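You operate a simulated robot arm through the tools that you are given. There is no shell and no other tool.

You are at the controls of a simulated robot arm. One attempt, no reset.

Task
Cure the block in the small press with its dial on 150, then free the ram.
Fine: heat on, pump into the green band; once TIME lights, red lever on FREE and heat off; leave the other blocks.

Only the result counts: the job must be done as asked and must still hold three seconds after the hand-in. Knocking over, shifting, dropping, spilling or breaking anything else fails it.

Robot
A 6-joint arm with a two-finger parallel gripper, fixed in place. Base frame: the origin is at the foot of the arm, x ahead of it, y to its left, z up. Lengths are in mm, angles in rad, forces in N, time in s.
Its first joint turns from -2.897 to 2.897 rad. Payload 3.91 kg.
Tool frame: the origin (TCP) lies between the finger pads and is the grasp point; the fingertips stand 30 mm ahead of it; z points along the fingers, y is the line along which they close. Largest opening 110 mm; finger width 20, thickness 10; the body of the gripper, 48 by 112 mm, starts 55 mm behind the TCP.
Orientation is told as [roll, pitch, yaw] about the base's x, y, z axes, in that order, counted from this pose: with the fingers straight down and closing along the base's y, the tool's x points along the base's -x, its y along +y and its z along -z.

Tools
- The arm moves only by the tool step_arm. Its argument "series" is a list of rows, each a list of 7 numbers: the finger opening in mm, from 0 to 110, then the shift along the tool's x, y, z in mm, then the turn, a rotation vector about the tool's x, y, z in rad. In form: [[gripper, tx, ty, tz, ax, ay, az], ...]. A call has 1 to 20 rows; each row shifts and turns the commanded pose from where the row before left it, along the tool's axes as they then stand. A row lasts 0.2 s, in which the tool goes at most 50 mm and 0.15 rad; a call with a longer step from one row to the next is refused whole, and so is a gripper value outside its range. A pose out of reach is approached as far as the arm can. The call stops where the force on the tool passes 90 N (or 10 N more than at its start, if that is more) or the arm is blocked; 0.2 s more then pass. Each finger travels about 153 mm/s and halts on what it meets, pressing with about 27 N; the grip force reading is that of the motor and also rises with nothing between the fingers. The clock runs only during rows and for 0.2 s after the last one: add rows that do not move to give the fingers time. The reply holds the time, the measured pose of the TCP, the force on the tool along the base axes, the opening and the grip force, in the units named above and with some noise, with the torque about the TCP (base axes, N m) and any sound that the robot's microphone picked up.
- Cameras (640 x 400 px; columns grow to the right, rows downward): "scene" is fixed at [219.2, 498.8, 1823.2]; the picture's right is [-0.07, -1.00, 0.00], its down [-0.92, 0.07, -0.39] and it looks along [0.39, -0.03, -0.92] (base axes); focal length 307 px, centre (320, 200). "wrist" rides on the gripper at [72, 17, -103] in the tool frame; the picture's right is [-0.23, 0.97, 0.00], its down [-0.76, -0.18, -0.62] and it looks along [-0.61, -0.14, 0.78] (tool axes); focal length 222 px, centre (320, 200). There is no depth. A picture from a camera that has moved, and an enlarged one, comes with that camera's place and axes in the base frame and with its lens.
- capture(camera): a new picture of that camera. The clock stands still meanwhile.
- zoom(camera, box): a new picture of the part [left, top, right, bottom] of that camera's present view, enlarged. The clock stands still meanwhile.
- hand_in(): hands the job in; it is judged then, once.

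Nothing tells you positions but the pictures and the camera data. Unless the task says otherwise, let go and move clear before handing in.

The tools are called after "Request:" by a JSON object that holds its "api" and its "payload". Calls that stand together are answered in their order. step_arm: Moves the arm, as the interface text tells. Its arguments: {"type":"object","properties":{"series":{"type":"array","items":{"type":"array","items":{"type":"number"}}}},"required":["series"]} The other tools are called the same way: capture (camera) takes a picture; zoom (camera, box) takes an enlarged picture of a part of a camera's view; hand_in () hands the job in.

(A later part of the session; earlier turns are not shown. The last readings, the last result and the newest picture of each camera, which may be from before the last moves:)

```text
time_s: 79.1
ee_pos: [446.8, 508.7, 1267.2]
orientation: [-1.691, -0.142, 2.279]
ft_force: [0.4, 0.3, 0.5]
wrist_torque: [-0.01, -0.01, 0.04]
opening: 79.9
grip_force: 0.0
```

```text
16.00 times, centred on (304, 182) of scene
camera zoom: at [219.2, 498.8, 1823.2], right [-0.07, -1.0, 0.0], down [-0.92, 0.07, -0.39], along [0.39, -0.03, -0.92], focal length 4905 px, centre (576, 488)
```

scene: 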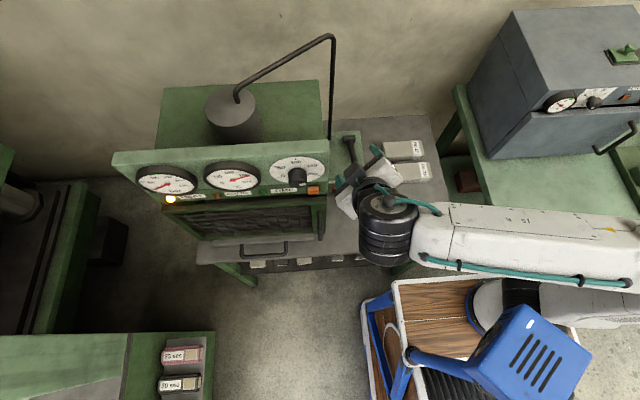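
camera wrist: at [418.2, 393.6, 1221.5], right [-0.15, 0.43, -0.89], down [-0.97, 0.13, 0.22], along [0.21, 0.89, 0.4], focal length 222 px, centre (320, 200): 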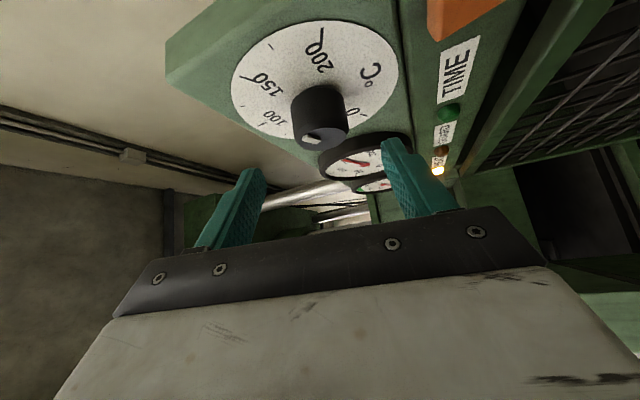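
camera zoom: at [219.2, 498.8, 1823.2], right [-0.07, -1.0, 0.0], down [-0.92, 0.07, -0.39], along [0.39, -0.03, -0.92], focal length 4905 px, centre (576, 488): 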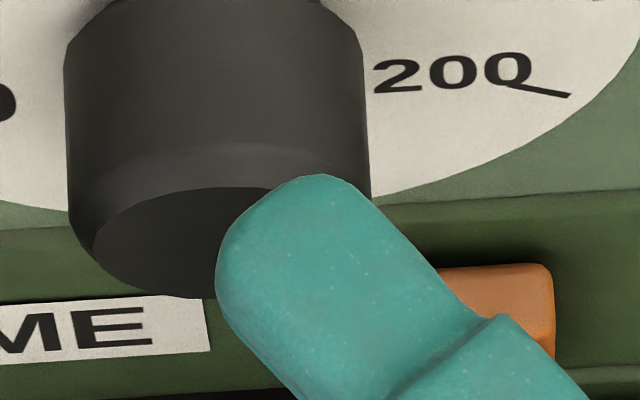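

The dial pointer now measures about 62° and the gauge about 152, so the dial is on 150 within reading error. Now back to the pump: I'll retrace to the clear spot on the right and turn the tool down.

Request:
{"api": "step_arm", "payload": {"series": [[80, 31, -18.2, -16.3, 0, 0, 0], [80, 31, -18.2, -16.3, 0, 0, 0], [80, 24.5, -7.7, 7.6, 0, 0, 0], [80, 24.5, -7.7, 7.6, 0, 0, 0], [80, 0, 0, 0, -0.0416, 0.1076, 0.0892], [80, 0, 0, 0, -0.0416, 0.1076, 0.0892], [80, 0, 0, 0, -0.0416, 0.1076, 0.0892], [80, 0, 0, 0, -0.0416, 0.1076, 0.0892], [80, 0, 0, 0, -0.0416, 0.1076, 0.0892], [80, 0, 0, 0, -0.0416, 0.1076, 0.0892], [80, 0, 0, 0, -0.0416, 0.1076, 0.0892], [80, 0, 0, 0, -0.0416, 0.1076, 0.0892], [80, 0, 0, 0, -0.0416, 0.1076, 0.0892], [80, 0, 0, 0, -0.0416, 0.1076, 0.0892], [80, 0, 0, 0, -0.0416, 0.1076, 0.0892], [80, 0, 0, 0, -0.0416, 0.1076, 0.0892], [80, 0, 0, 0, -0.0416, 0.1076, 0.0892], [80, 0, 0, 0, -0.0416, 0.1076, 0.0892], [80, 0, 0, 0, -0.0416, 0.1076, 0.0892]]}}

Request:
{"api": "step_arm", "payload": {"series": [[80, 0, 0, 0, -0.0416, 0.1076, 0.0892], [80, 0, 0, 0, -0.0416, 0.1076, 0.0892], [80, 0, 0, 0, 0, 0, 0]]}}

Request:
{"api": "zoom", "payload": {"camera": "scene", "box": [200, 155, 270, 205]}}

Request:
{"api": "capture", "payload": {"camera": "wrist"}}

Request:
{"api": "zoom", "payload": {"camera": "scene", "box": [290, 165, 318, 190]}}

```text
time_s: 83.1
ee_pos: [505.5, 404.5, 1300.6]
orientation: [-0.103, -0.204, 0.19]
ft_force: [1.1, 0.6, 0.3]
wrist_torque: [0.0, -0.01, 0.01]
opening: 80.0
grip_force: 0.1
```

```text
time_s: 83.9
ee_pos: [504.3, 404.8, 1300.2]
orientation: [-0.002, 0.001, 0.0]
ft_force: [0.2, 0.0, -0.1]
wrist_torque: [0.01, 0.01, -0.02]
opening: 80.0
grip_force: 0.0
```

```text
8.00 times, centred on (235, 180) of scene
camera zoom: at [219.2, 498.8, 1823.2], right [-0.07, -1.0, 0.0], down [-0.92, 0.07, -0.39], along [0.39, -0.03, -0.92], focal length 2452 px, centre (1000, 360)
```

zoom: 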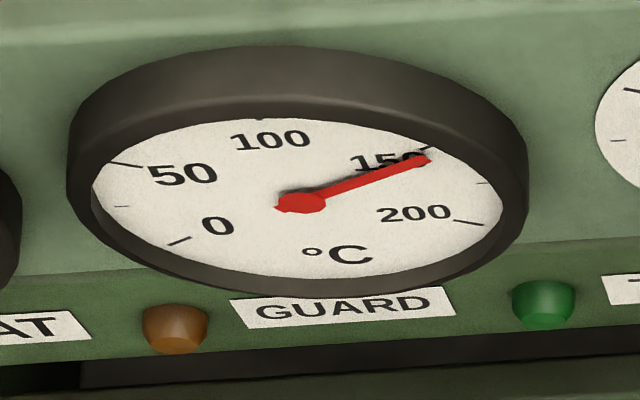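

```text
taken
camera wrist: at [432.2, 420.9, 1405.3], right [0.23, 0.97, 0.0], down [0.76, -0.18, 0.62], along [0.61, -0.14, -0.78], focal length 222 px, centre (320, 200)
```

wrist: 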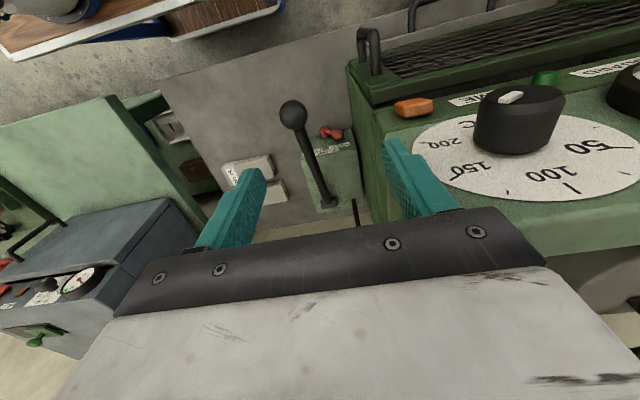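

```text
16.00 times, centred on (304, 178) of scene
camera zoom: at [219.2, 498.8, 1823.2], right [-0.07, -1.0, 0.0], down [-0.92, 0.07, -0.39], along [0.39, -0.03, -0.92], focal length 4905 px, centre (576, 560)
```

zoom: 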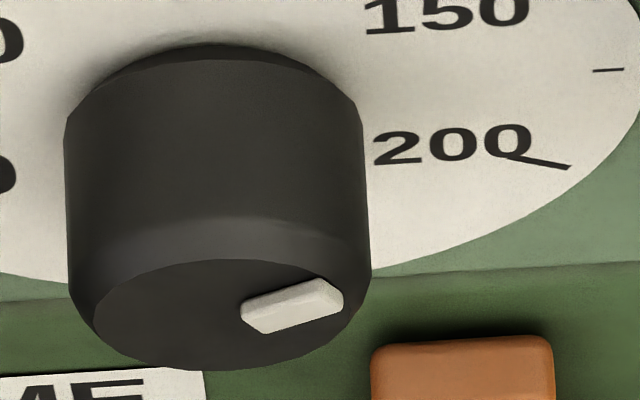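

Temperature holds at about 150. The pump ball is straight below and ahead. I'll move over it, lower so the fingers straddle it, and grip.

Request:
{"api": "step_arm", "payload": {"series": [[80, -6, -11.2, 37.5, 0, 0, 0], [80, -6, -11.2, 37.5, 0, 0, 0], [80, -6, -11.2, 37.5, 0, 0, 0], [80, -6, -11.2, 37.5, 0, 0, 0], [80, 0, 0, 0, 0, 0, 0]]}}

Request:
{"api": "capture", "payload": {"camera": "wrist"}}

```text
time_s: 85.1
ee_pos: [527.9, 360.3, 1149.5]
orientation: [-0.002, 0.0, 0.001]
ft_force: [0.4, 0.1, -0.1]
wrist_torque: [0.0, 0.02, 0.0]
opening: 79.8
grip_force: 0.0
```

```text
taken
camera wrist: at [456.6, 376.8, 1253.7], right [0.23, 0.97, 0.0], down [0.76, -0.18, 0.62], along [0.61, -0.14, -0.78], focal length 222 px, centre (320, 200)
```

wrist: 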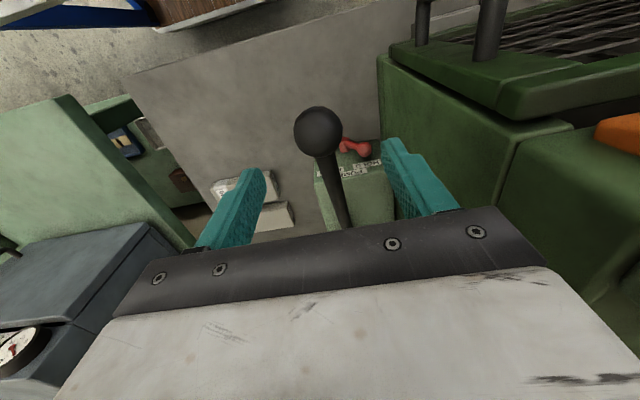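

Aligned over the ball. I'll descend, grip, and make a slower full stroke along the arc.

Request:
{"api": "step_arm", "payload": {"series": [[80, 0.6, 0, 39.2, 0, 0, 0], [80, 0.6, 0, 39.2, 0, 0, 0], [80, 0, 0, 0, 0, 0, 0], [20, 0, 0, 0, 0, 0, 0], [20, 0, 0, 0, 0, 0, 0], [20, 7.4, 0, 19.3, 0, 0, 0], [20, 6, 0, 19.8, 0, 0, 0], [20, 4.7, 0, 20.1, 0, 0, 0], [20, 3.2, 0, 20.4, 0, 0, 0], [20, 1.8, 0, 20.6, 0, 0, 0], [20, 0, 0, 0, 0, 0, 0]]}}

Request:
{"api": "zoom", "payload": {"camera": "scene", "box": [130, 155, 200, 205]}}

Request:
{"api": "zoom", "payload": {"camera": "scene", "box": [300, 120, 440, 270]}}

```text
time_s: 87.5
ee_pos: [504.3, 359.7, 971.5]
orientation: [-0.002, 0.001, 0.002]
ft_force: [-13.5, 13.3, 7.1]
wrist_torque: [0.2, -0.37, 0.11]
opening: 41.5
grip_force: 45.5
```

```text
8.00 times, centred on (165, 180) of scene
camera zoom: at [219.2, 498.8, 1823.2], right [-0.07, -1.0, 0.0], down [-0.92, 0.07, -0.39], along [0.39, -0.03, -0.92], focal length 2452 px, centre (1560, 360)
```

zoom: 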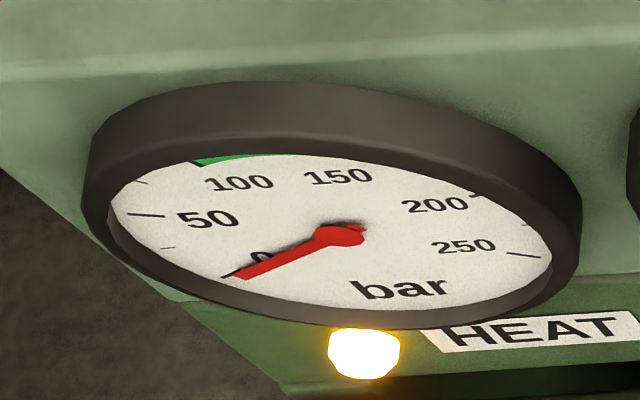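

```text
2.67 times, centred on (370, 195) of scene
camera zoom: at [219.2, 498.8, 1823.2], right [-0.07, -1.0, 0.0], down [-0.92, 0.07, -0.39], along [0.39, -0.03, -0.92], focal length 818 px, centre (187, 213)
```

zoom: 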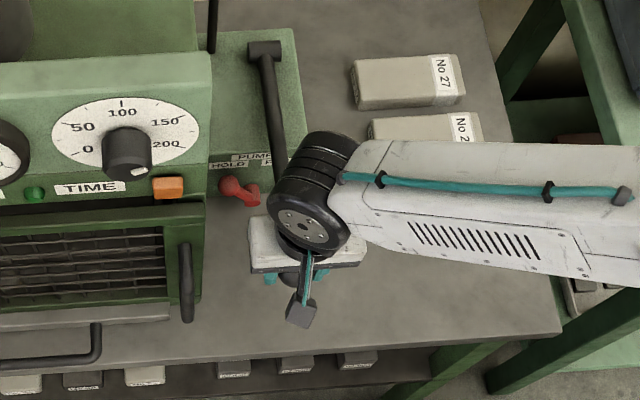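

The handle follows with a light load. I'll continue to the bottom of the stroke.

Request:
{"api": "step_arm", "payload": {"series": [[20, 0.4, 0, 20.7, 0, 0, 0], [20, -1.1, 0, 20.6, 0, 0, 0], [20, -2.5, 0, 20.5, 0, 0, 0], [20, 0, 0, 0, 0, 0, 0]]}}

Request:
{"api": "zoom", "payload": {"camera": "scene", "box": [130, 155, 200, 205]}}

```text
time_s: 88.5
ee_pos: [506.2, 360.2, 915.2]
orientation: [0.004, -0.006, 0.001]
ft_force: [-0.5, 9.8, 68.2]
wrist_torque: [-0.22, 0.04, -0.26]
opening: 41.0
grip_force: 45.3
```

```text
8.00 times, centred on (165, 180) of scene
camera zoom: at [219.2, 498.8, 1823.2], right [-0.07, -1.0, 0.0], down [-0.92, 0.07, -0.39], along [0.39, -0.03, -0.92], focal length 2452 px, centre (1560, 360)
```

zoom: 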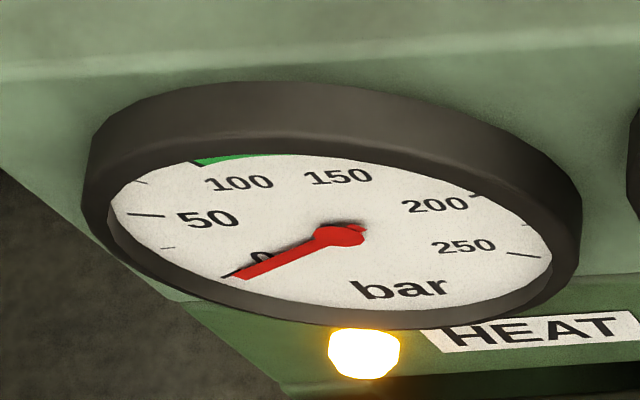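

The handle hit its bottom stop near z 915. I'll cycle it fully up and down once more and check whether pressure begins to build.

Request:
{"api": "step_arm", "payload": {"series": [[20, 3.6, 0, -41.1, 0, 0, 0], [20, -2.2, 0, -41.3, 0, 0, 0], [20, -7.9, 0, -40.5, 0, 0, 0], [20, -13.4, 0, -39.1, 0, 0, 0], [20, 0, 0, 0, 0, 0, 0]]}}

Request:
{"api": "zoom", "payload": {"camera": "scene", "box": [130, 155, 200, 205]}}

Request:
{"api": "step_arm", "payload": {"series": [[20, 13.4, 0, 39.1, 0, 0, 0], [20, 7.9, 0, 40.5, 0, 0, 0], [20, 2.2, 0, 41.3, 0, 0, 0], [20, -2.2, 0, 30.9, 0, 0, 0], [20, 0, 0, 0, 0, 0, 0]]}}

Request:
{"api": "zoom", "payload": {"camera": "scene", "box": [130, 155, 200, 205]}}

```text
time_s: 89.7
ee_pos: [528.8, 360.3, 1075.6]
orientation: [0.0, 0.001, 0.002]
ft_force: [-15.2, 35.1, -10.9]
wrist_torque: [0.2, -0.06, 0.16]
opening: 41.4
grip_force: 45.3
```

```text
8.00 times, centred on (165, 180) of scene
camera zoom: at [219.2, 498.8, 1823.2], right [-0.07, -1.0, 0.0], down [-0.92, 0.07, -0.39], along [0.39, -0.03, -0.92], focal length 2452 px, centre (1560, 360)
```

zoom: 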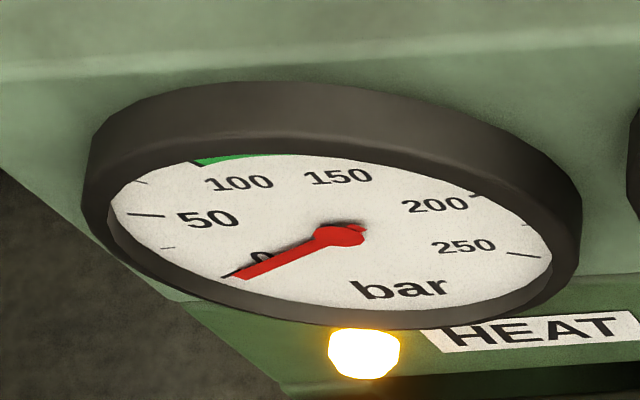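

```text
time_s: 90.9
ee_pos: [510.2, 359.3, 920.8]
orientation: [0.0, 0.0, 0.001]
ft_force: [7.6, 43.7, 2.8]
wrist_torque: [-1.18, 0.86, -0.44]
opening: 41.2
grip_force: 45.1
```

```text
8.00 times, centred on (165, 180) of scene
camera zoom: at [219.2, 498.8, 1823.2], right [-0.07, -1.0, 0.0], down [-0.92, 0.07, -0.39], along [0.39, -0.03, -0.92], focal length 2452 px, centre (1560, 360)
```

zoom: 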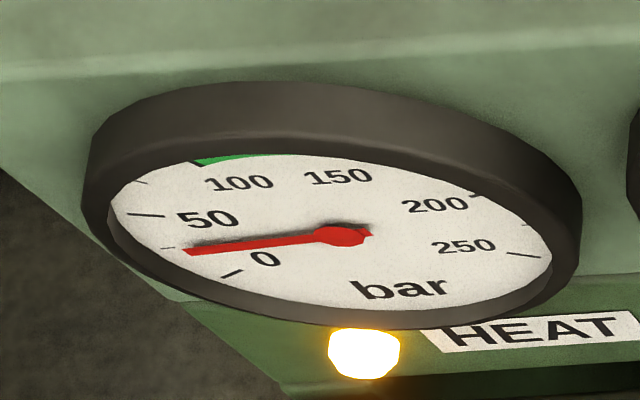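

Pressure has started to build, reading about 20 bar. I'll ease the side load slightly and do another stroke, pausing partway to read.

Request:
{"api": "step_arm", "payload": {"series": [[20, 2.2, 2, -30.9, 0, 0, 0], [20, -2.2, 2, -41.3, 0, 0, 0], [20, -7.9, 0, -40.5, 0, 0, 0], [20, -13.4, 0, -39.1, 0, 0, 0], [20, 0, 0, 0, 0, 0, 0], [20, 13.4, 0, 39.1, 0, 0, 0], [20, 7.9, 0, 40.5, 0, 0, 0], [20, 0, 0, 0, 0, 0, 0]]}}

Request:
{"api": "zoom", "payload": {"camera": "scene", "box": [130, 155, 200, 205]}}

```text
time_s: 92.7
ee_pos: [506.8, 361.2, 993.9]
orientation: [-0.002, 0.0, 0.002]
ft_force: [8.5, -46.1, 2.8]
wrist_torque: [0.15, -0.03, 0.32]
opening: 43.7
grip_force: 23.6
```

```text
8.00 times, centred on (165, 180) of scene
camera zoom: at [219.2, 498.8, 1823.2], right [-0.07, -1.0, 0.0], down [-0.92, 0.07, -0.39], along [0.39, -0.03, -0.92], focal length 2452 px, centre (1560, 360)
```

zoom: 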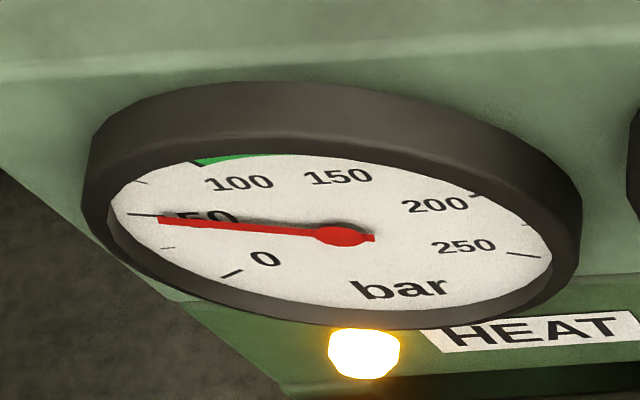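

Now about 55 bar by needle geometry; the green band runs from roughly 100 to 150. I'll finish this stroke and read again.

Request:
{"api": "step_arm", "payload": {"series": [[20, 1.1, -2, 20.6, 0, 0, 0], [20, 1.1, 0, 20.7, 0, 0, 0], [20, -1, 0, 15.4, 0, 0, 0], [20, -1.2, 0, 15.5, 0, 0, 0], [20, 0, 0, 0, 0, 0, 0]]}}

Request:
{"api": "zoom", "payload": {"camera": "scene", "box": [130, 155, 200, 205]}}

```text
time_s: 93.9
ee_pos: [506.7, 358.9, 920.4]
orientation: [-0.001, 0.0, 0.002]
ft_force: [-1.4, -24.5, 16.4]
wrist_torque: [0.8, 0.36, 0.09]
opening: 41.2
grip_force: 44.8
```

```text
8.00 times, centred on (165, 180) of scene
camera zoom: at [219.2, 498.8, 1823.2], right [-0.07, -1.0, 0.0], down [-0.92, 0.07, -0.39], along [0.39, -0.03, -0.92], focal length 2452 px, centre (1560, 360)
```

zoom: 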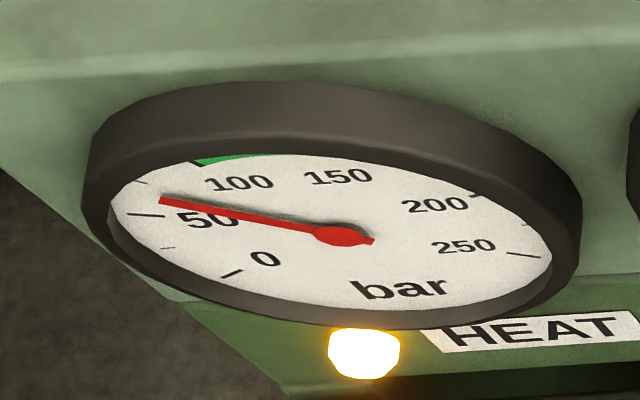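

About 71 bar now. One more full stroke should bring it to roughly 115, inside the green band.

Request:
{"api": "step_arm", "payload": {"series": [[20, 2.2, 0, -30.9, 0, 0, 0], [20, -2.2, 0, -41.3, 0, 0, 0], [20, -7.9, 0, -40.5, 0, 0, 0], [20, -13.4, 0, -39.1, 0, 0, 0], [20, 0, 0, 0, 0, 0, 0], [20, 7.4, 0, 19.3, 0, 0, 0], [20, 6, 0, 19.8, 0, 0, 0], [20, 4.7, 0, 20.1, 0, 0, 0], [20, 3.2, 0, 20.4, 0, 0, 0], [20, 0, 0, 0, 0, 0, 0]]}}

Request:
{"api": "zoom", "payload": {"camera": "scene", "box": [130, 155, 200, 205]}}

```text
time_s: 96.1
ee_pos: [506.1, 359.6, 992.3]
orientation: [-0.002, 0.002, 0.001]
ft_force: [-7.5, -41.2, 6.0]
wrist_torque: [0.11, -0.33, 0.24]
opening: 41.4
grip_force: 44.7
```

```text
8.00 times, centred on (165, 180) of scene
camera zoom: at [219.2, 498.8, 1823.2], right [-0.07, -1.0, 0.0], down [-0.92, 0.07, -0.39], along [0.39, -0.03, -0.92], focal length 2452 px, centre (1560, 360)
```

zoom: 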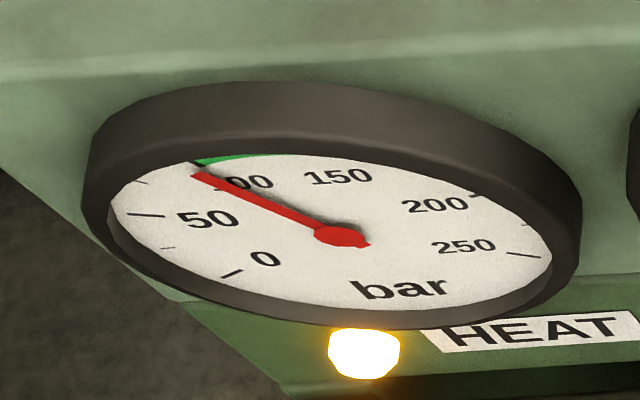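

The needle is right at the start of the green band (about 99). I'll continue gently to the bottom of this stroke.

Request:
{"api": "step_arm", "payload": {"series": [[20, 1.1, -1.5, 20.6, 0, 0, 0], [20, 1.1, 0, 20.7, 0, 0, 0], [20, -1, 0, 15.4, 0, 0, 0], [20, -1.2, 0, 15.5, 0, 0, 0], [20, 0, 0, 0, 0, 0, 0]]}}

Request:
{"api": "zoom", "payload": {"camera": "scene", "box": [130, 155, 200, 205]}}

Request:
{"api": "zoom", "payload": {"camera": "scene", "box": [200, 155, 300, 225]}}

```text
time_s: 97.3
ee_pos: [506.1, 359.8, 920.1]
orientation: [-0.001, -0.001, 0.003]
ft_force: [0.8, -19.5, 19.3]
wrist_torque: [0.74, 0.17, 0.05]
opening: 41.4
grip_force: 45.0
```

```text
8.00 times, centred on (165, 180) of scene
camera zoom: at [219.2, 498.8, 1823.2], right [-0.07, -1.0, 0.0], down [-0.92, 0.07, -0.39], along [0.39, -0.03, -0.92], focal length 2452 px, centre (1560, 360)
```

zoom: 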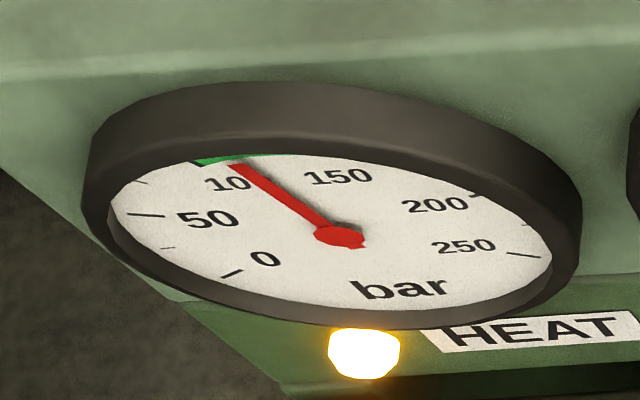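

```text
5.71 times, centred on (250, 190) of scene
camera zoom: at [219.2, 498.8, 1823.2], right [-0.07, -1.0, 0.0], down [-0.92, 0.07, -0.39], along [0.39, -0.03, -0.92], focal length 1752 px, centre (720, 257)
```

zoom: 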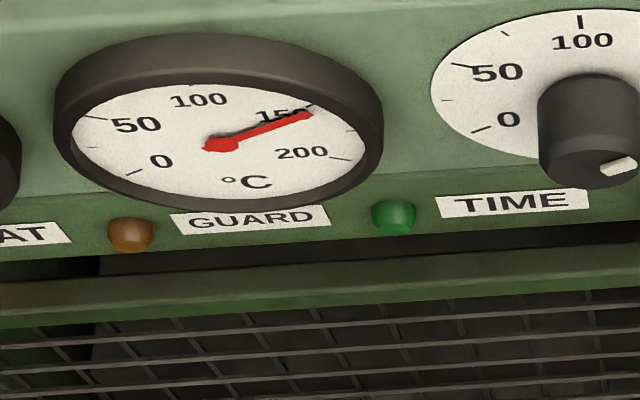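

Pressure is now about 116 bar, well inside the green. I'll hold and watch for leakage and the TIME lamp.

Request:
{"api": "step_arm", "payload": {"series": [[20, 0, 0, 0, 0, 0, 0], [20, 0, 0, 0, 0, 0, 0], [20, 0, 0, 0, 0, 0, 0], [20, 0, 0, 0, 0, 0, 0], [20, 0, 0, 0, 0, 0, 0], [20, 0, 0, 0, 0, 0, 0], [20, 0, 0, 0, 0, 0, 0], [20, 0, 0, 0, 0, 0, 0], [20, 0, 0, 0, 0, 0, 0], [20, 0, 0, 0, 0, 0, 0], [20, 0, 0, 0, 0, 0, 0], [20, 0, 0, 0, 0, 0, 0], [20, 0, 0, 0, 0, 0, 0], [20, 0, 0, 0, 0, 0, 0], [20, 0, 0, 0, 0, 0, 0]]}}

Request:
{"api": "zoom", "payload": {"camera": "scene", "box": [130, 155, 200, 205]}}

Request:
{"api": "zoom", "payload": {"camera": "scene", "box": [200, 155, 300, 225]}}

```text
time_s: 100.5
ee_pos: [506.7, 359.4, 920.6]
orientation: [0.001, -0.001, 0.003]
ft_force: [4.7, -7.5, 9.6]
wrist_torque: [0.23, 0.24, 0.05]
opening: 41.2
grip_force: 44.8
```

```text
8.00 times, centred on (165, 180) of scene
camera zoom: at [219.2, 498.8, 1823.2], right [-0.07, -1.0, 0.0], down [-0.92, 0.07, -0.39], along [0.39, -0.03, -0.92], focal length 2452 px, centre (1560, 360)
```

zoom: 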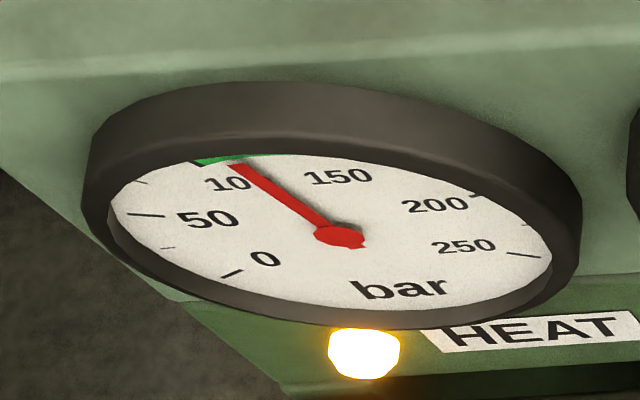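

```text
5.71 times, centred on (250, 190) of scene
camera zoom: at [219.2, 498.8, 1823.2], right [-0.07, -1.0, 0.0], down [-0.92, 0.07, -0.39], along [0.39, -0.03, -0.92], focal length 1752 px, centre (720, 257)
```

zoom: 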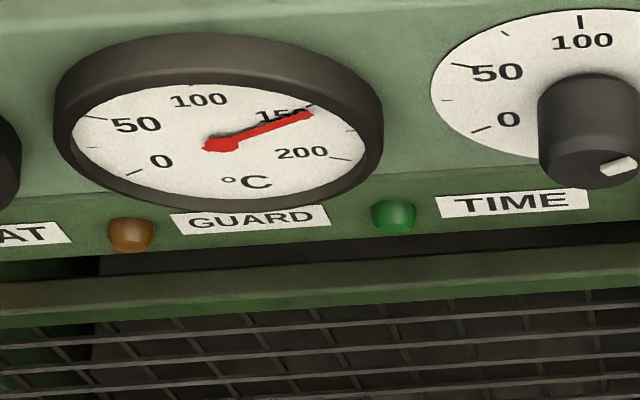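

Pressure and temperature are holding steady. I'll bring the handle back up, release it, and rise clear, then check the gauges and lamp again.

Request:
{"api": "step_arm", "payload": {"series": [[20, 2.2, 0, -30.9, 0, 0, 0], [20, -2.2, 0, -41.3, 0, 0, 0], [20, -7.9, 0, -40.5, 0, 0, 0], [20, -13.4, 0, -39.1, 0, 0, 0], [20, 0, 0, 0, 0, 0, 0], [80, 0, 0, 0, 0, 0, 0], [80, 0, 0, 0, 0, 0, 0], [80, 0, 0, -40, 0, 0, 0], [80, 0, 0, -40, 0, 0, 0], [80, 0, 0, -40, 0, 0, 0], [80, 0, 0, 0, 0, 0, 0]]}}

Request:
{"api": "zoom", "payload": {"camera": "scene", "box": [130, 155, 300, 225]}}

Request:
{"api": "capture", "payload": {"camera": "wrist"}}

Request:
{"api": "zoom", "payload": {"camera": "wrist", "box": [270, 90, 430, 200]}}

```text
time_s: 102.9
ee_pos: [529.1, 360.0, 1194.3]
orientation: [-0.003, 0.001, 0.003]
ft_force: [0.8, -0.1, 0.6]
wrist_torque: [0.0, -0.04, 0.01]
opening: 79.8
grip_force: 0.0
```

```text
3.76 times, centred on (215, 190) of scene
camera zoom: at [219.2, 498.8, 1823.2], right [-0.07, -1.0, 0.0], down [-0.92, 0.07, -0.39], along [0.39, -0.03, -0.92], focal length 1154 px, centre (715, 238)
```

zoom: 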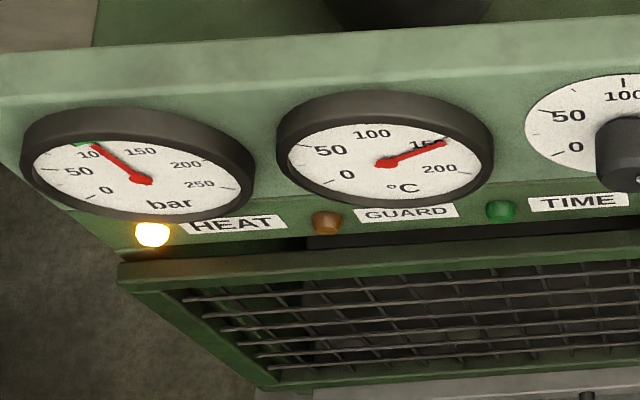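

```text
taken
camera wrist: at [456.6, 375.3, 1298.1], right [0.23, 0.97, 0.0], down [0.76, -0.18, 0.62], along [0.61, -0.14, -0.78], focal length 222 px, centre (320, 200)
```

wrist: 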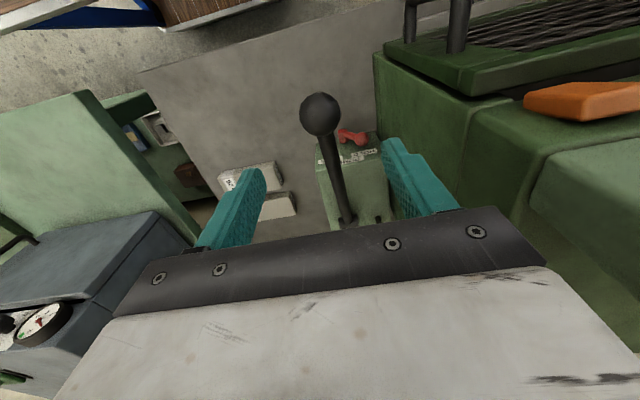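

```text
3.64 times, centred on (350, 145) of wrist
camera zoom: at [456.6, 375.3, 1298.1], right [0.23, 0.97, 0.0], down [0.76, -0.18, 0.62], along [0.61, -0.14, -0.78], focal length 808 px, centre (211, 400)
```

zoom: 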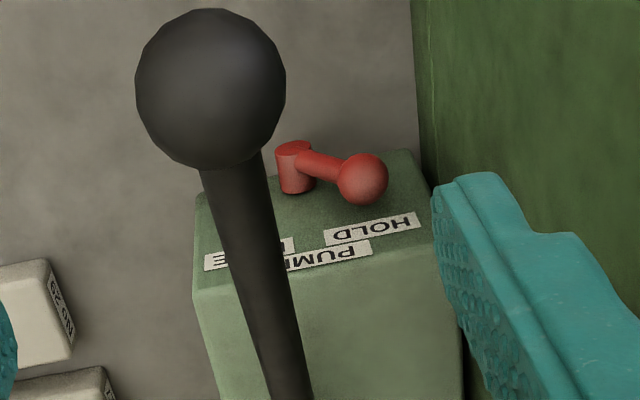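

Pressure stays in the green with the handle released. The red lever's hub is at about (634–665, 382, 860), with its ball at (653, 413, 880) on HOLD. While the cure runs, I'll close the fingers and turn to a sideways pose for reaching in beside the lever.

Request:
{"api": "step_arm", "payload": {"series": [[40, 0, 0, 0, 0, 0, -0.1428], [0, 0, 0, 0, 0, 0, -0.1428], [0, 0, 0, 0, 0, 0, -0.1428], [0, 0, 0, 0, 0, 0, -0.1428], [0, 0, 0, 0, 0, 0, -0.1428], [0, 0, 0, 0, 0, 0, -0.1428], [0, 0, 0, 0, 0, 0, -0.1428], [0, 0, 0, 0, 0, 0, -0.1428], [0, 0, 0, 0, 0, 0, -0.1428], [0, 0, 0, 0, 0, 0, -0.1428], [0, 0, 0, 0, 0, 0, -0.1428], [0, 0, 0, 0, 0.1454, 0, 0], [0, 0, 0, 0, 0.1454, 0, 0], [0, 0, 0, 0, 0.1454, 0, 0], [0, 0, 0, 0, 0.1454, 0, 0], [0, 0, 0, 0, 0.1454, 0, 0], [0, 0, 0, 0, 0.1454, 0, 0], [0, 0, 0, 0, 0.1454, 0, 0], [0, 0, 0, 0, 0.1454, 0, 0], [0, 0, 0, 0, 0.1454, 0, 0]]}}

Request:
{"api": "zoom", "payload": {"camera": "scene", "box": [130, 155, 300, 225]}}

Request:
{"api": "capture", "payload": {"camera": "wrist"}}

Request:
{"api": "capture", "payload": {"camera": "scene"}}

```text
time_s: 107.1
ee_pos: [527.9, 359.1, 1193.8]
orientation: [-1.309, 0.001, 1.573]
ft_force: [1.3, -0.2, 0.3]
wrist_torque: [-0.01, -0.03, 0.0]
opening: 0.0
grip_force: 27.1
```

```text
3.76 times, centred on (215, 190) of scene
camera zoom: at [219.2, 498.8, 1823.2], right [-0.07, -1.0, 0.0], down [-0.92, 0.07, -0.39], along [0.39, -0.03, -0.92], focal length 1154 px, centre (715, 238)
```

zoom: 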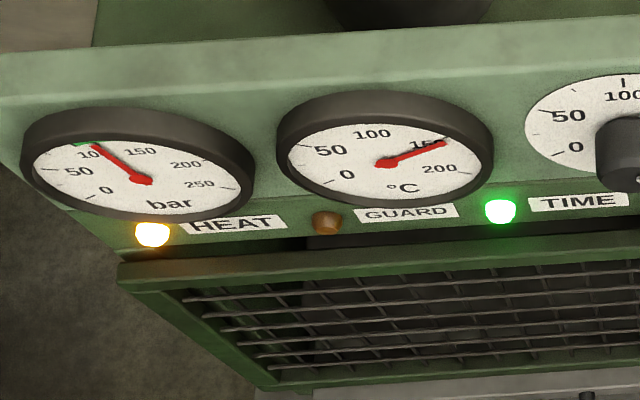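

```text
taken
camera wrist: at [423.6, 285.9, 1204.0], right [-0.25, 0.23, -0.94], down [-0.56, 0.76, 0.33], along [0.79, 0.61, -0.06], focal length 222 px, centre (320, 200)
```

wrist: 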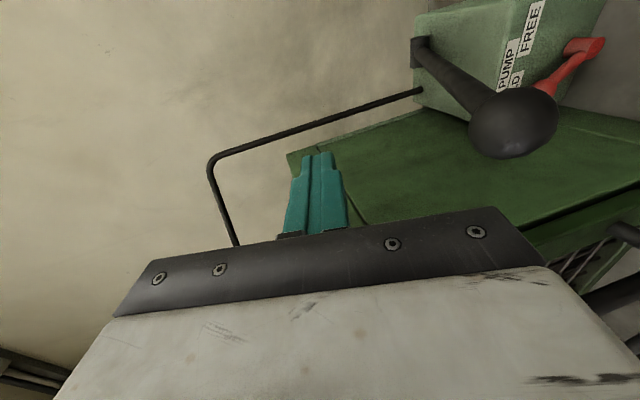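

```text
taken
```

scene: 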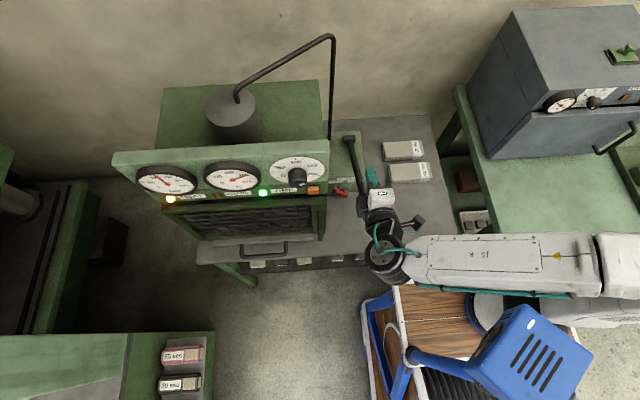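

The TIME lamp is lit, so the cure is done. I'll now go to the red lever: shift left past the pump handle, then descend in the gap in front of the lever.

Request:
{"api": "step_arm", "payload": {"series": [[0, -31.5, 0, 0, 0, 0, 0], [0, -31.5, 0, 0, 0, 0, 0], [0, 0, 42, 11.2, 0, 0, 0], [0, 0, 42, 11.2, 0, 0, 0], [0, 0, 42, 11.2, 0, 0, 0], [0, 0, 42, 11.2, 0, 0, 0], [0, 0, 42, 11.2, 0, 0, 0], [0, 0, 42, 11.2, 0, 0, 0], [0, 0, 42, 11.2, 0, 0, 0], [0, 0, 0, 0, 0, 0, 0]]}}

Request:
{"api": "capture", "payload": {"camera": "wrist"}}

Request:
{"api": "zoom", "payload": {"camera": "scene", "box": [300, 150, 420, 280]}}

```text
time_s: 109.3
ee_pos: [527.4, 421.7, 890.1]
orientation: [-1.308, 0.002, 1.572]
ft_force: [1.1, -0.4, 0.3]
wrist_torque: [0.0, 0.01, -0.04]
opening: 0.1
grip_force: 27.0
```

```text
taken
camera wrist: at [423.4, 348.4, 901.9], right [-0.25, 0.23, -0.94], down [-0.56, 0.76, 0.33], along [0.79, 0.61, -0.07], focal length 222 px, centre (320, 200)
```

wrist: 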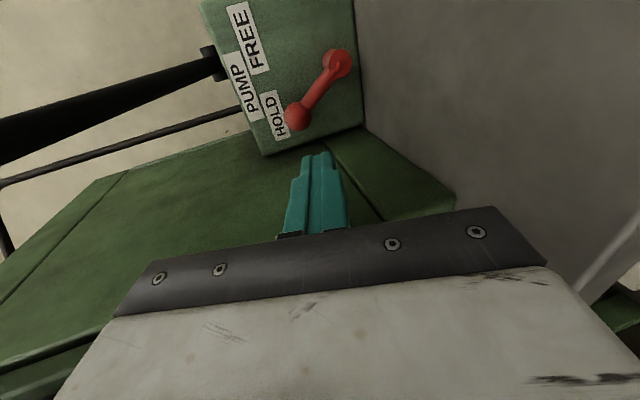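

```text
3.08 times, centred on (360, 215) of scene
camera zoom: at [219.2, 498.8, 1823.2], right [-0.07, -1.0, 0.0], down [-0.92, 0.07, -0.39], along [0.39, -0.03, -0.92], focal length 943 px, centre (197, 154)
```

zoom: 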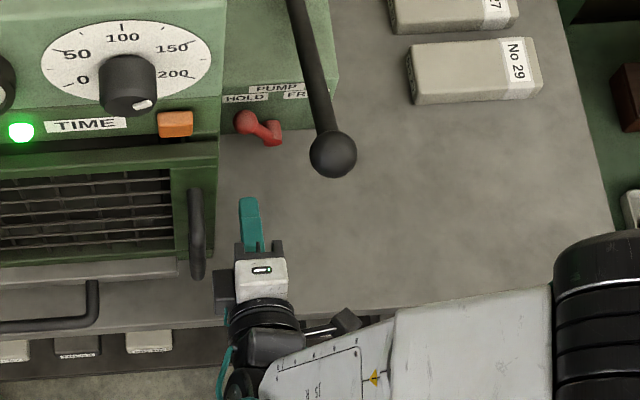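

The view of the lever is clear: hub at about (654, 381, 830), ball at (655, 414, 880), with HOLD on the left and FREE mirrored on the right. I'll move the closed fingers to the left of and below the lever arm, first to a standoff.

Request:
{"api": "step_arm", "payload": {"series": [[0, 1.9, 15.3, 21, 0, 0, 0], [0, 1.8, 15.4, 21, 0, 0, 0], [0, 0, -5, 18.5, 0, 0, 0], [0, 0, 0, 0, 0, 0, 0]]}}

Request:
{"api": "capture", "payload": {"camera": "wrist"}}

Request:
{"api": "zoom", "payload": {"camera": "scene", "box": [310, 160, 390, 230]}}

```text
time_s: 110.4
ee_pos: [574.7, 418.2, 848.1]
orientation: [-1.308, 0.007, 1.582]
ft_force: [-66.8, -10.5, 21.8]
wrist_torque: [1.23, -0.89, 3.41]
opening: 0.0
grip_force: 26.8
stopped in row 4: the force on the tool passed its limit at 94 N (the readings are from after the stop); the commanded pose is now the measured one
```

```text
taken
camera wrist: at [470.0, 343.3, 859.7], right [-0.25, 0.22, -0.94], down [-0.56, 0.76, 0.33], along [0.79, 0.61, -0.07], focal length 222 px, centre (320, 200)
```

wrist: 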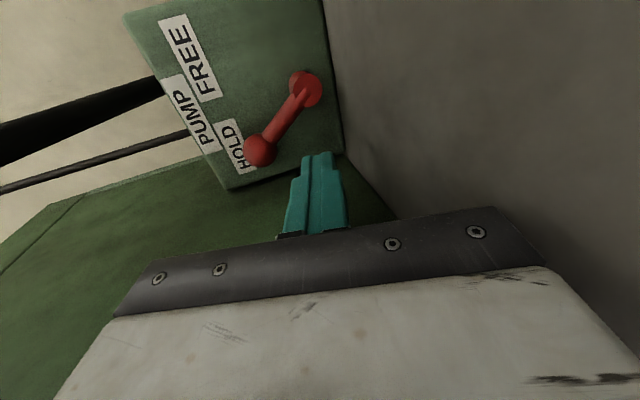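

```text
5.71 times, centred on (350, 195) of scene
camera zoom: at [219.2, 498.8, 1823.2], right [-0.07, -1.0, 0.0], down [-0.92, 0.07, -0.39], along [0.39, -0.03, -0.92], focal length 1752 px, centre (149, 229)
```

zoom: 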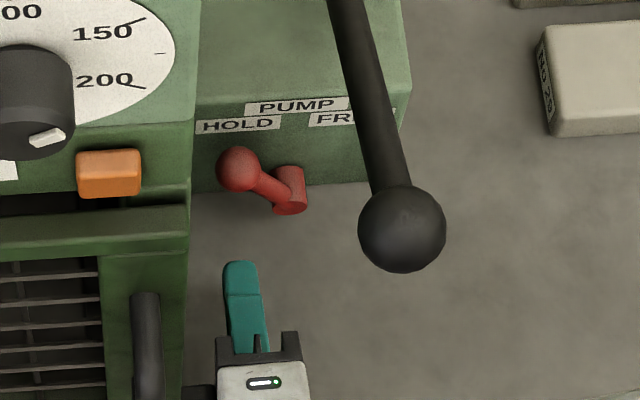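

The side of the gripper touched the guard frame at about y 460. I'll back off slightly, lean the tool so its body sits further right, and then go in.

Request:
{"api": "step_arm", "payload": {"series": [[0, 0, 2.6, -9.7, 0, 0, 0], [0, 3, 0, 0, 0, -0.0966, -0.0259], [0, 2, 0, 0, 0, -0.0966, -0.0259], [0, 0, 0, 0, 0, 0, 0]]}}

Request:
{"api": "capture", "payload": {"camera": "wrist"}}

Request:
{"api": "zoom", "payload": {"camera": "scene", "box": [300, 150, 420, 280]}}

```text
time_s: 111.4
ee_pos: [567.8, 412.4, 846.5]
orientation: [-1.302, 0.006, 1.776]
ft_force: [0.2, -0.1, 0.8]
wrist_torque: [-0.01, -0.01, -0.02]
opening: 0.1
grip_force: 26.9
```

```text
taken
camera wrist: at [480.5, 319.1, 858.2], right [-0.3, 0.17, -0.94], down [-0.7, 0.63, 0.33], along [0.65, 0.76, -0.07], focal length 222 px, centre (320, 200)
```

wrist: 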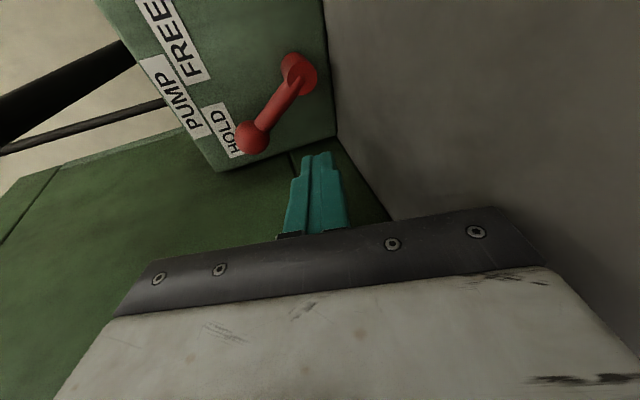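

```text
3.08 times, centred on (360, 215) of scene
camera zoom: at [219.2, 498.8, 1823.2], right [-0.07, -1.0, 0.0], down [-0.92, 0.07, -0.39], along [0.39, -0.03, -0.92], focal length 943 px, centre (197, 154)
```

zoom: 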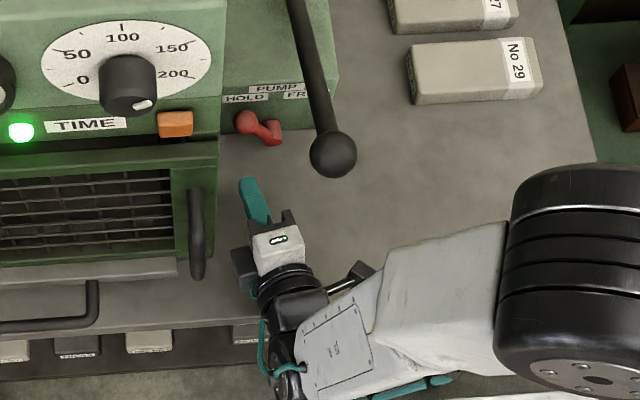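

Free of contact with good clearance. I'll slide the fingertips in beneath and left of the lever.

Request:
{"api": "step_arm", "payload": {"series": [[0, 3, -5, 15.4, 0, 0, 0], [0, 3, -5.1, 15.4, 0, 0, 0], [0, 3, -5.1, 15.4, 0, 0, 0], [0, 2.9, -5, 15.4, 0, 0, 0], [0, 0, 0, 0, 0, 0, 0]]}}

Request:
{"api": "capture", "payload": {"camera": "wrist"}}

Request:
{"api": "zoom", "payload": {"camera": "scene", "box": [310, 160, 390, 230]}}

```text
time_s: 112.6
ee_pos: [633.2, 415.7, 849.8]
orientation: [-1.305, 0.006, 1.775]
ft_force: [-0.1, 0.4, -0.3]
wrist_torque: [0.0, 0.0, -0.04]
opening: 0.1
grip_force: 26.1
```

```text
taken
camera wrist: at [546.2, 321.8, 861.3], right [-0.3, 0.17, -0.94], down [-0.7, 0.63, 0.33], along [0.65, 0.75, -0.07], focal length 222 px, centre (320, 200)
```

wrist: 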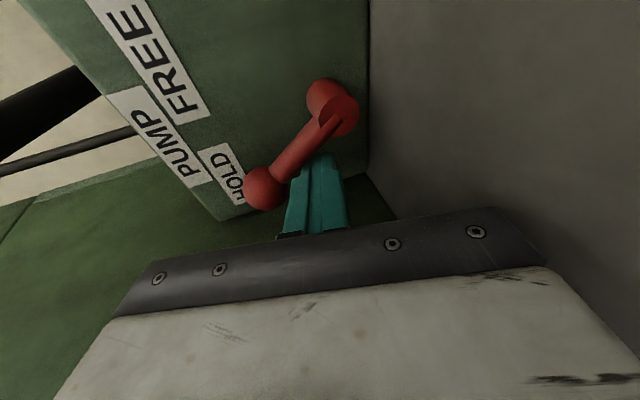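

```text
5.71 times, centred on (350, 195) of scene
camera zoom: at [219.2, 498.8, 1823.2], right [-0.07, -1.0, 0.0], down [-0.92, 0.07, -0.39], along [0.39, -0.03, -0.92], focal length 1752 px, centre (149, 229)
```

zoom: 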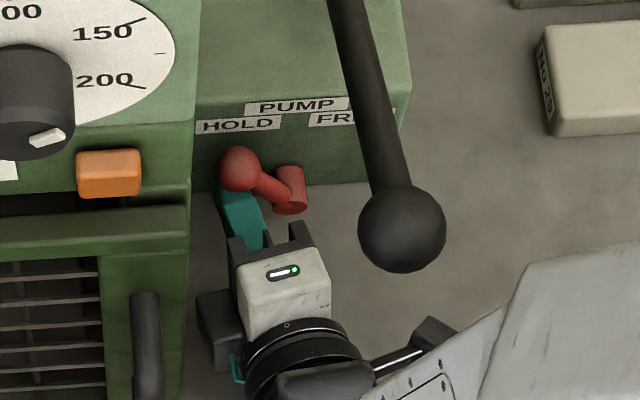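

The fingertips are in place under the lever arm. I'll sweep along the lever's arc up and to the right.

Request:
{"api": "step_arm", "payload": {"series": [[0, 9.1, -13.6, -5.7, 0, 0, 0], [0, 7.2, -4.1, -2.7, 0, 0, 0], [0, 7.1, -4.1, -2.6, 0, 0, 0], [0, 6.7, -0.8, -1.7, 0, 0, 0], [0, 6.7, -0.8, -1.6, 0, 0, 0], [0, 0, 0, 0, 0, 0, 0]]}}

Request:
{"api": "capture", "payload": {"camera": "wrist"}}

Request:
{"api": "zoom", "payload": {"camera": "scene", "box": [310, 160, 390, 230]}}

```text
time_s: 114.0
ee_pos: [634.6, 375.7, 877.6]
orientation: [-1.306, 0.005, 1.776]
ft_force: [0.8, 0.5, 0.8]
wrist_torque: [-0.01, -0.03, 0.01]
opening: 0.2
grip_force: 26.9
```

```text
taken
camera wrist: at [546.3, 283.3, 888.8], right [-0.3, 0.17, -0.94], down [-0.7, 0.63, 0.33], along [0.65, 0.75, -0.07], focal length 222 px, centre (320, 200)
```

wrist: 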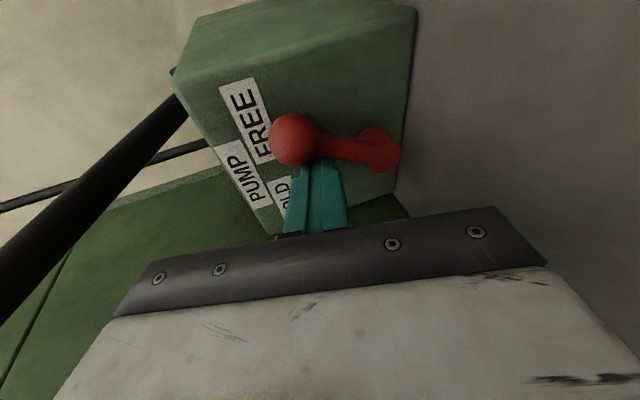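

```text
5.71 times, centred on (350, 195) of scene
camera zoom: at [219.2, 498.8, 1823.2], right [-0.07, -1.0, 0.0], down [-0.92, 0.07, -0.39], along [0.39, -0.03, -0.92], focal length 1752 px, centre (149, 229)
```

zoom: 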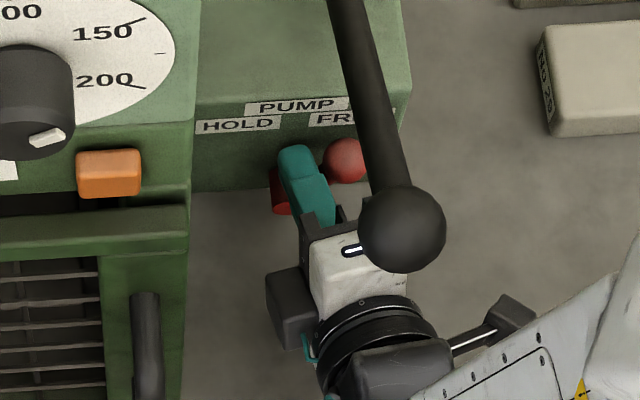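

The lever ball has swung over to the FREE side. I'll check the pressure and push a little further to make sure it's fully home.

Request:
{"api": "step_arm", "payload": {"series": [[0, 5.1, 1, -0.8, 0, 0, 0], [0, 5.1, 1, -0.8, 0, 0, 0], [0, 4.7, 2.2, -0.4, 0, 0, 0], [0, 0, 0, 0, 0, 0, 0]]}}

Request:
{"api": "zoom", "payload": {"camera": "scene", "box": [130, 155, 300, 225]}}

Request:
{"api": "zoom", "payload": {"camera": "scene", "box": [310, 160, 390, 230]}}

Request:
{"api": "capture", "payload": {"camera": "wrist"}}

```text
time_s: 115.0
ee_pos: [633.1, 370.9, 876.8]
orientation: [-1.315, -0.001, 1.792]
ft_force: [-9.8, 84.6, 17.5]
wrist_torque: [1.02, -0.18, 1.34]
opening: 0.0
grip_force: 27.2
```

```text
3.76 times, centred on (215, 190) of scene
camera zoom: at [219.2, 498.8, 1823.2], right [-0.07, -1.0, 0.0], down [-0.92, 0.07, -0.39], along [0.39, -0.03, -0.92], focal length 1154 px, centre (715, 238)
```

zoom: 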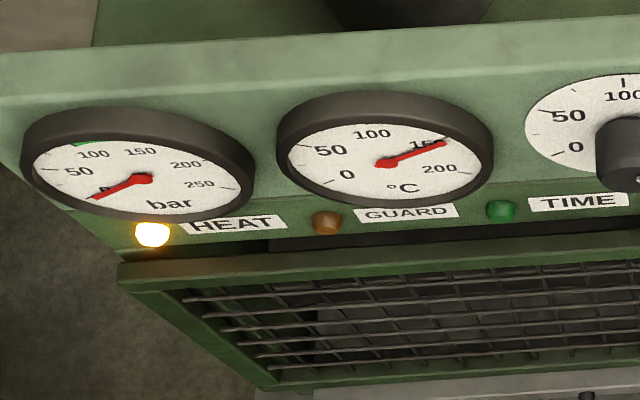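

```text
5.71 times, centred on (350, 195) of scene
camera zoom: at [219.2, 498.8, 1823.2], right [-0.07, -1.0, 0.0], down [-0.92, 0.07, -0.39], along [0.39, -0.03, -0.92], focal length 1752 px, centre (149, 229)
```

zoom: 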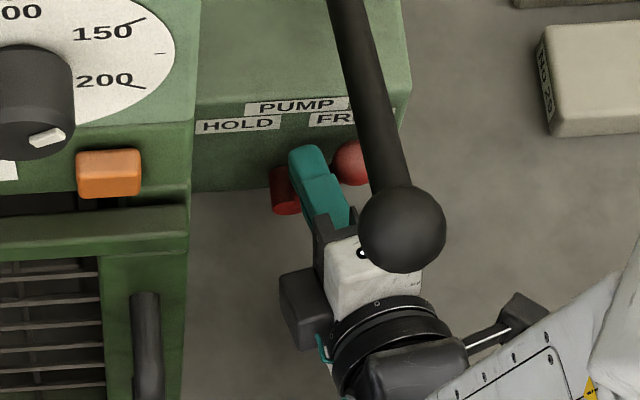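

```text
taken
camera wrist: at [547.3, 275.4, 887.2], right [-0.29, 0.17, -0.94], down [-0.71, 0.62, 0.33], along [0.64, 0.77, -0.06], focal length 222 px, centre (320, 200)
```

wrist: 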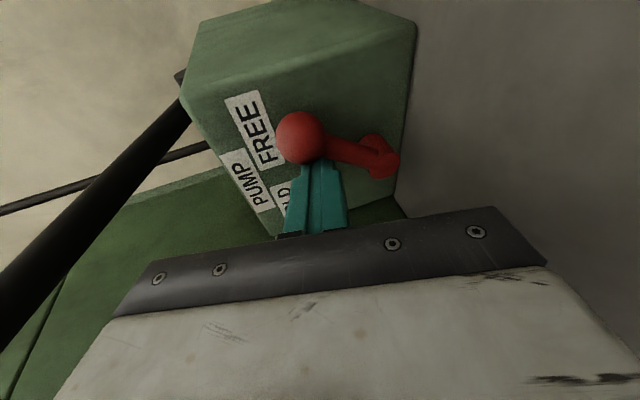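

Pressure has dropped to zero, so the ram is freed and the lever is at its FREE stop. I'll ease off to the left and withdraw straight back without disturbing it.

Request:
{"api": "step_arm", "payload": {"series": [[0, -7.8, -0.4, 1.6, 0, 0, 0], [0, -7, 9.1, -33, 0, 0, 0], [0, -7, 9.1, -33, 0, 0, 0], [0, -24, -1.3, 4.8, 0, 0, 0], [0, 0, 0, 0, 0, 0, 0]]}}

Request:
{"api": "capture", "payload": {"camera": "wrist"}}

Request:
{"api": "zoom", "payload": {"camera": "scene", "box": [310, 160, 390, 230]}}

```text
time_s: 116.2
ee_pos: [563.4, 392.2, 872.0]
orientation: [-1.305, 0.006, 1.775]
ft_force: [1.0, -0.7, -0.6]
wrist_torque: [0.03, -0.01, 0.04]
opening: 0.0
grip_force: 27.2
```

```text
taken
camera wrist: at [476.0, 298.3, 883.3], right [-0.3, 0.17, -0.94], down [-0.7, 0.64, 0.33], along [0.65, 0.75, -0.07], focal length 222 px, centre (320, 200)
```

wrist: 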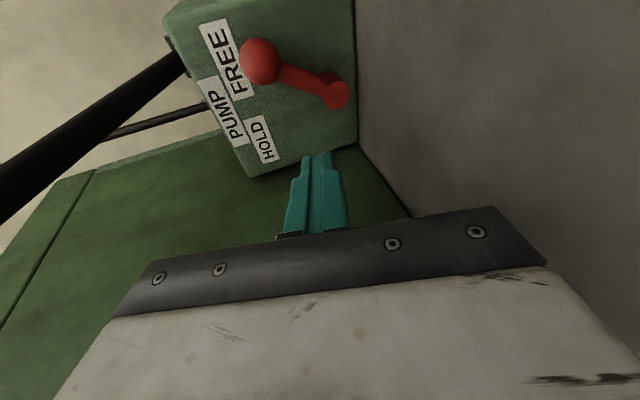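

```text
5.71 times, centred on (350, 195) of scene
camera zoom: at [219.2, 498.8, 1823.2], right [-0.07, -1.0, 0.0], down [-0.92, 0.07, -0.39], along [0.39, -0.03, -0.92], focal length 1752 px, centre (149, 229)
```

zoom: 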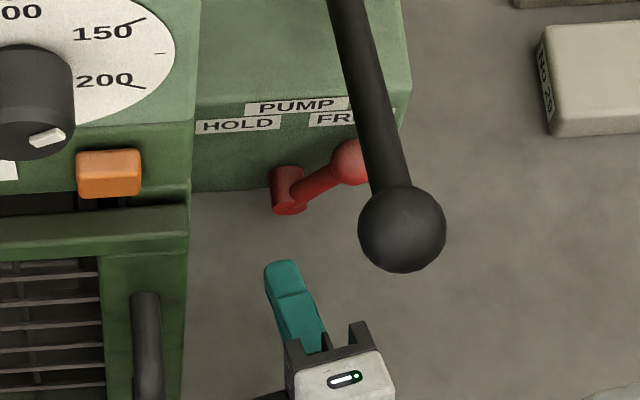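

The lever stays on FREE. Now for the heat switch: I'll shift left, rise beside the press to switch height, keeping clear of the pump handle.

Request:
{"api": "step_arm", "payload": {"series": [[0, -25.6, 2.7, -9.7, 0, 0, 0], [0, 0, -41.9, -11.6, 0, 0, 0], [0, 0, -41.9, -11.6, 0, 0, 0], [0, 0, -41.9, -11.6, 0, 0, 0], [0, 0, -41.9, -11.6, 0, 0, 0], [0, 0, -41.9, -11.6, 0, 0, 0], [0, 0, -41.9, -11.6, 0, 0, 0], [0, 0, -41.9, -11.6, 0, 0, 0], [0, 0, 0, 0, 0, 0, 0]]}}

Request:
{"api": "capture", "payload": {"camera": "wrist"}}

Request:
{"api": "capture", "payload": {"camera": "scene"}}

```text
time_s: 118.2
ee_pos: [543.7, 417.2, 1175.5]
orientation: [-1.303, 0.004, 1.776]
ft_force: [-0.1, 0.1, -0.6]
wrist_torque: [-0.01, -0.01, 0.0]
opening: 0.2
grip_force: 27.3
```

```text
taken
camera wrist: at [456.3, 323.4, 1188.5], right [-0.3, 0.17, -0.94], down [-0.7, 0.63, 0.33], along [0.65, 0.76, -0.07], focal length 222 px, centre (320, 200)
```

wrist: 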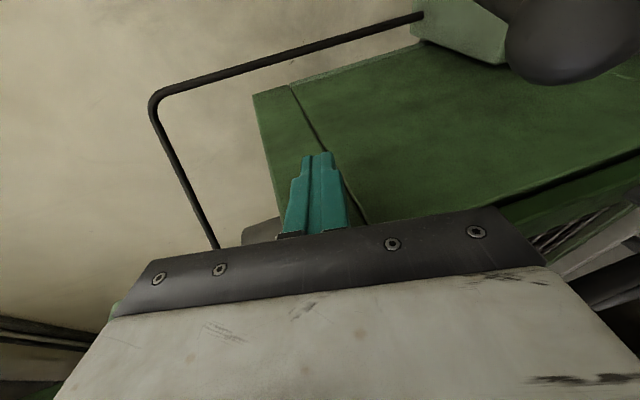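

```text
taken
```

scene: 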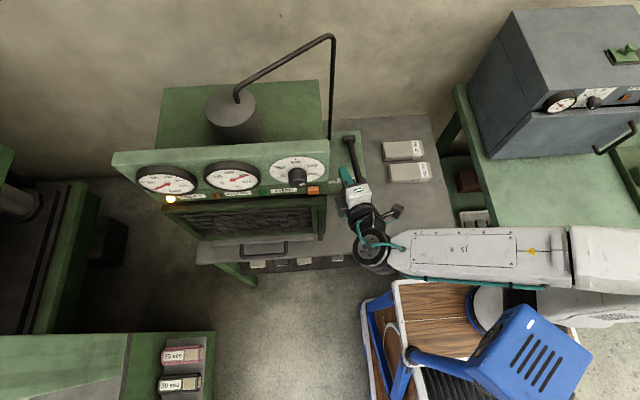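

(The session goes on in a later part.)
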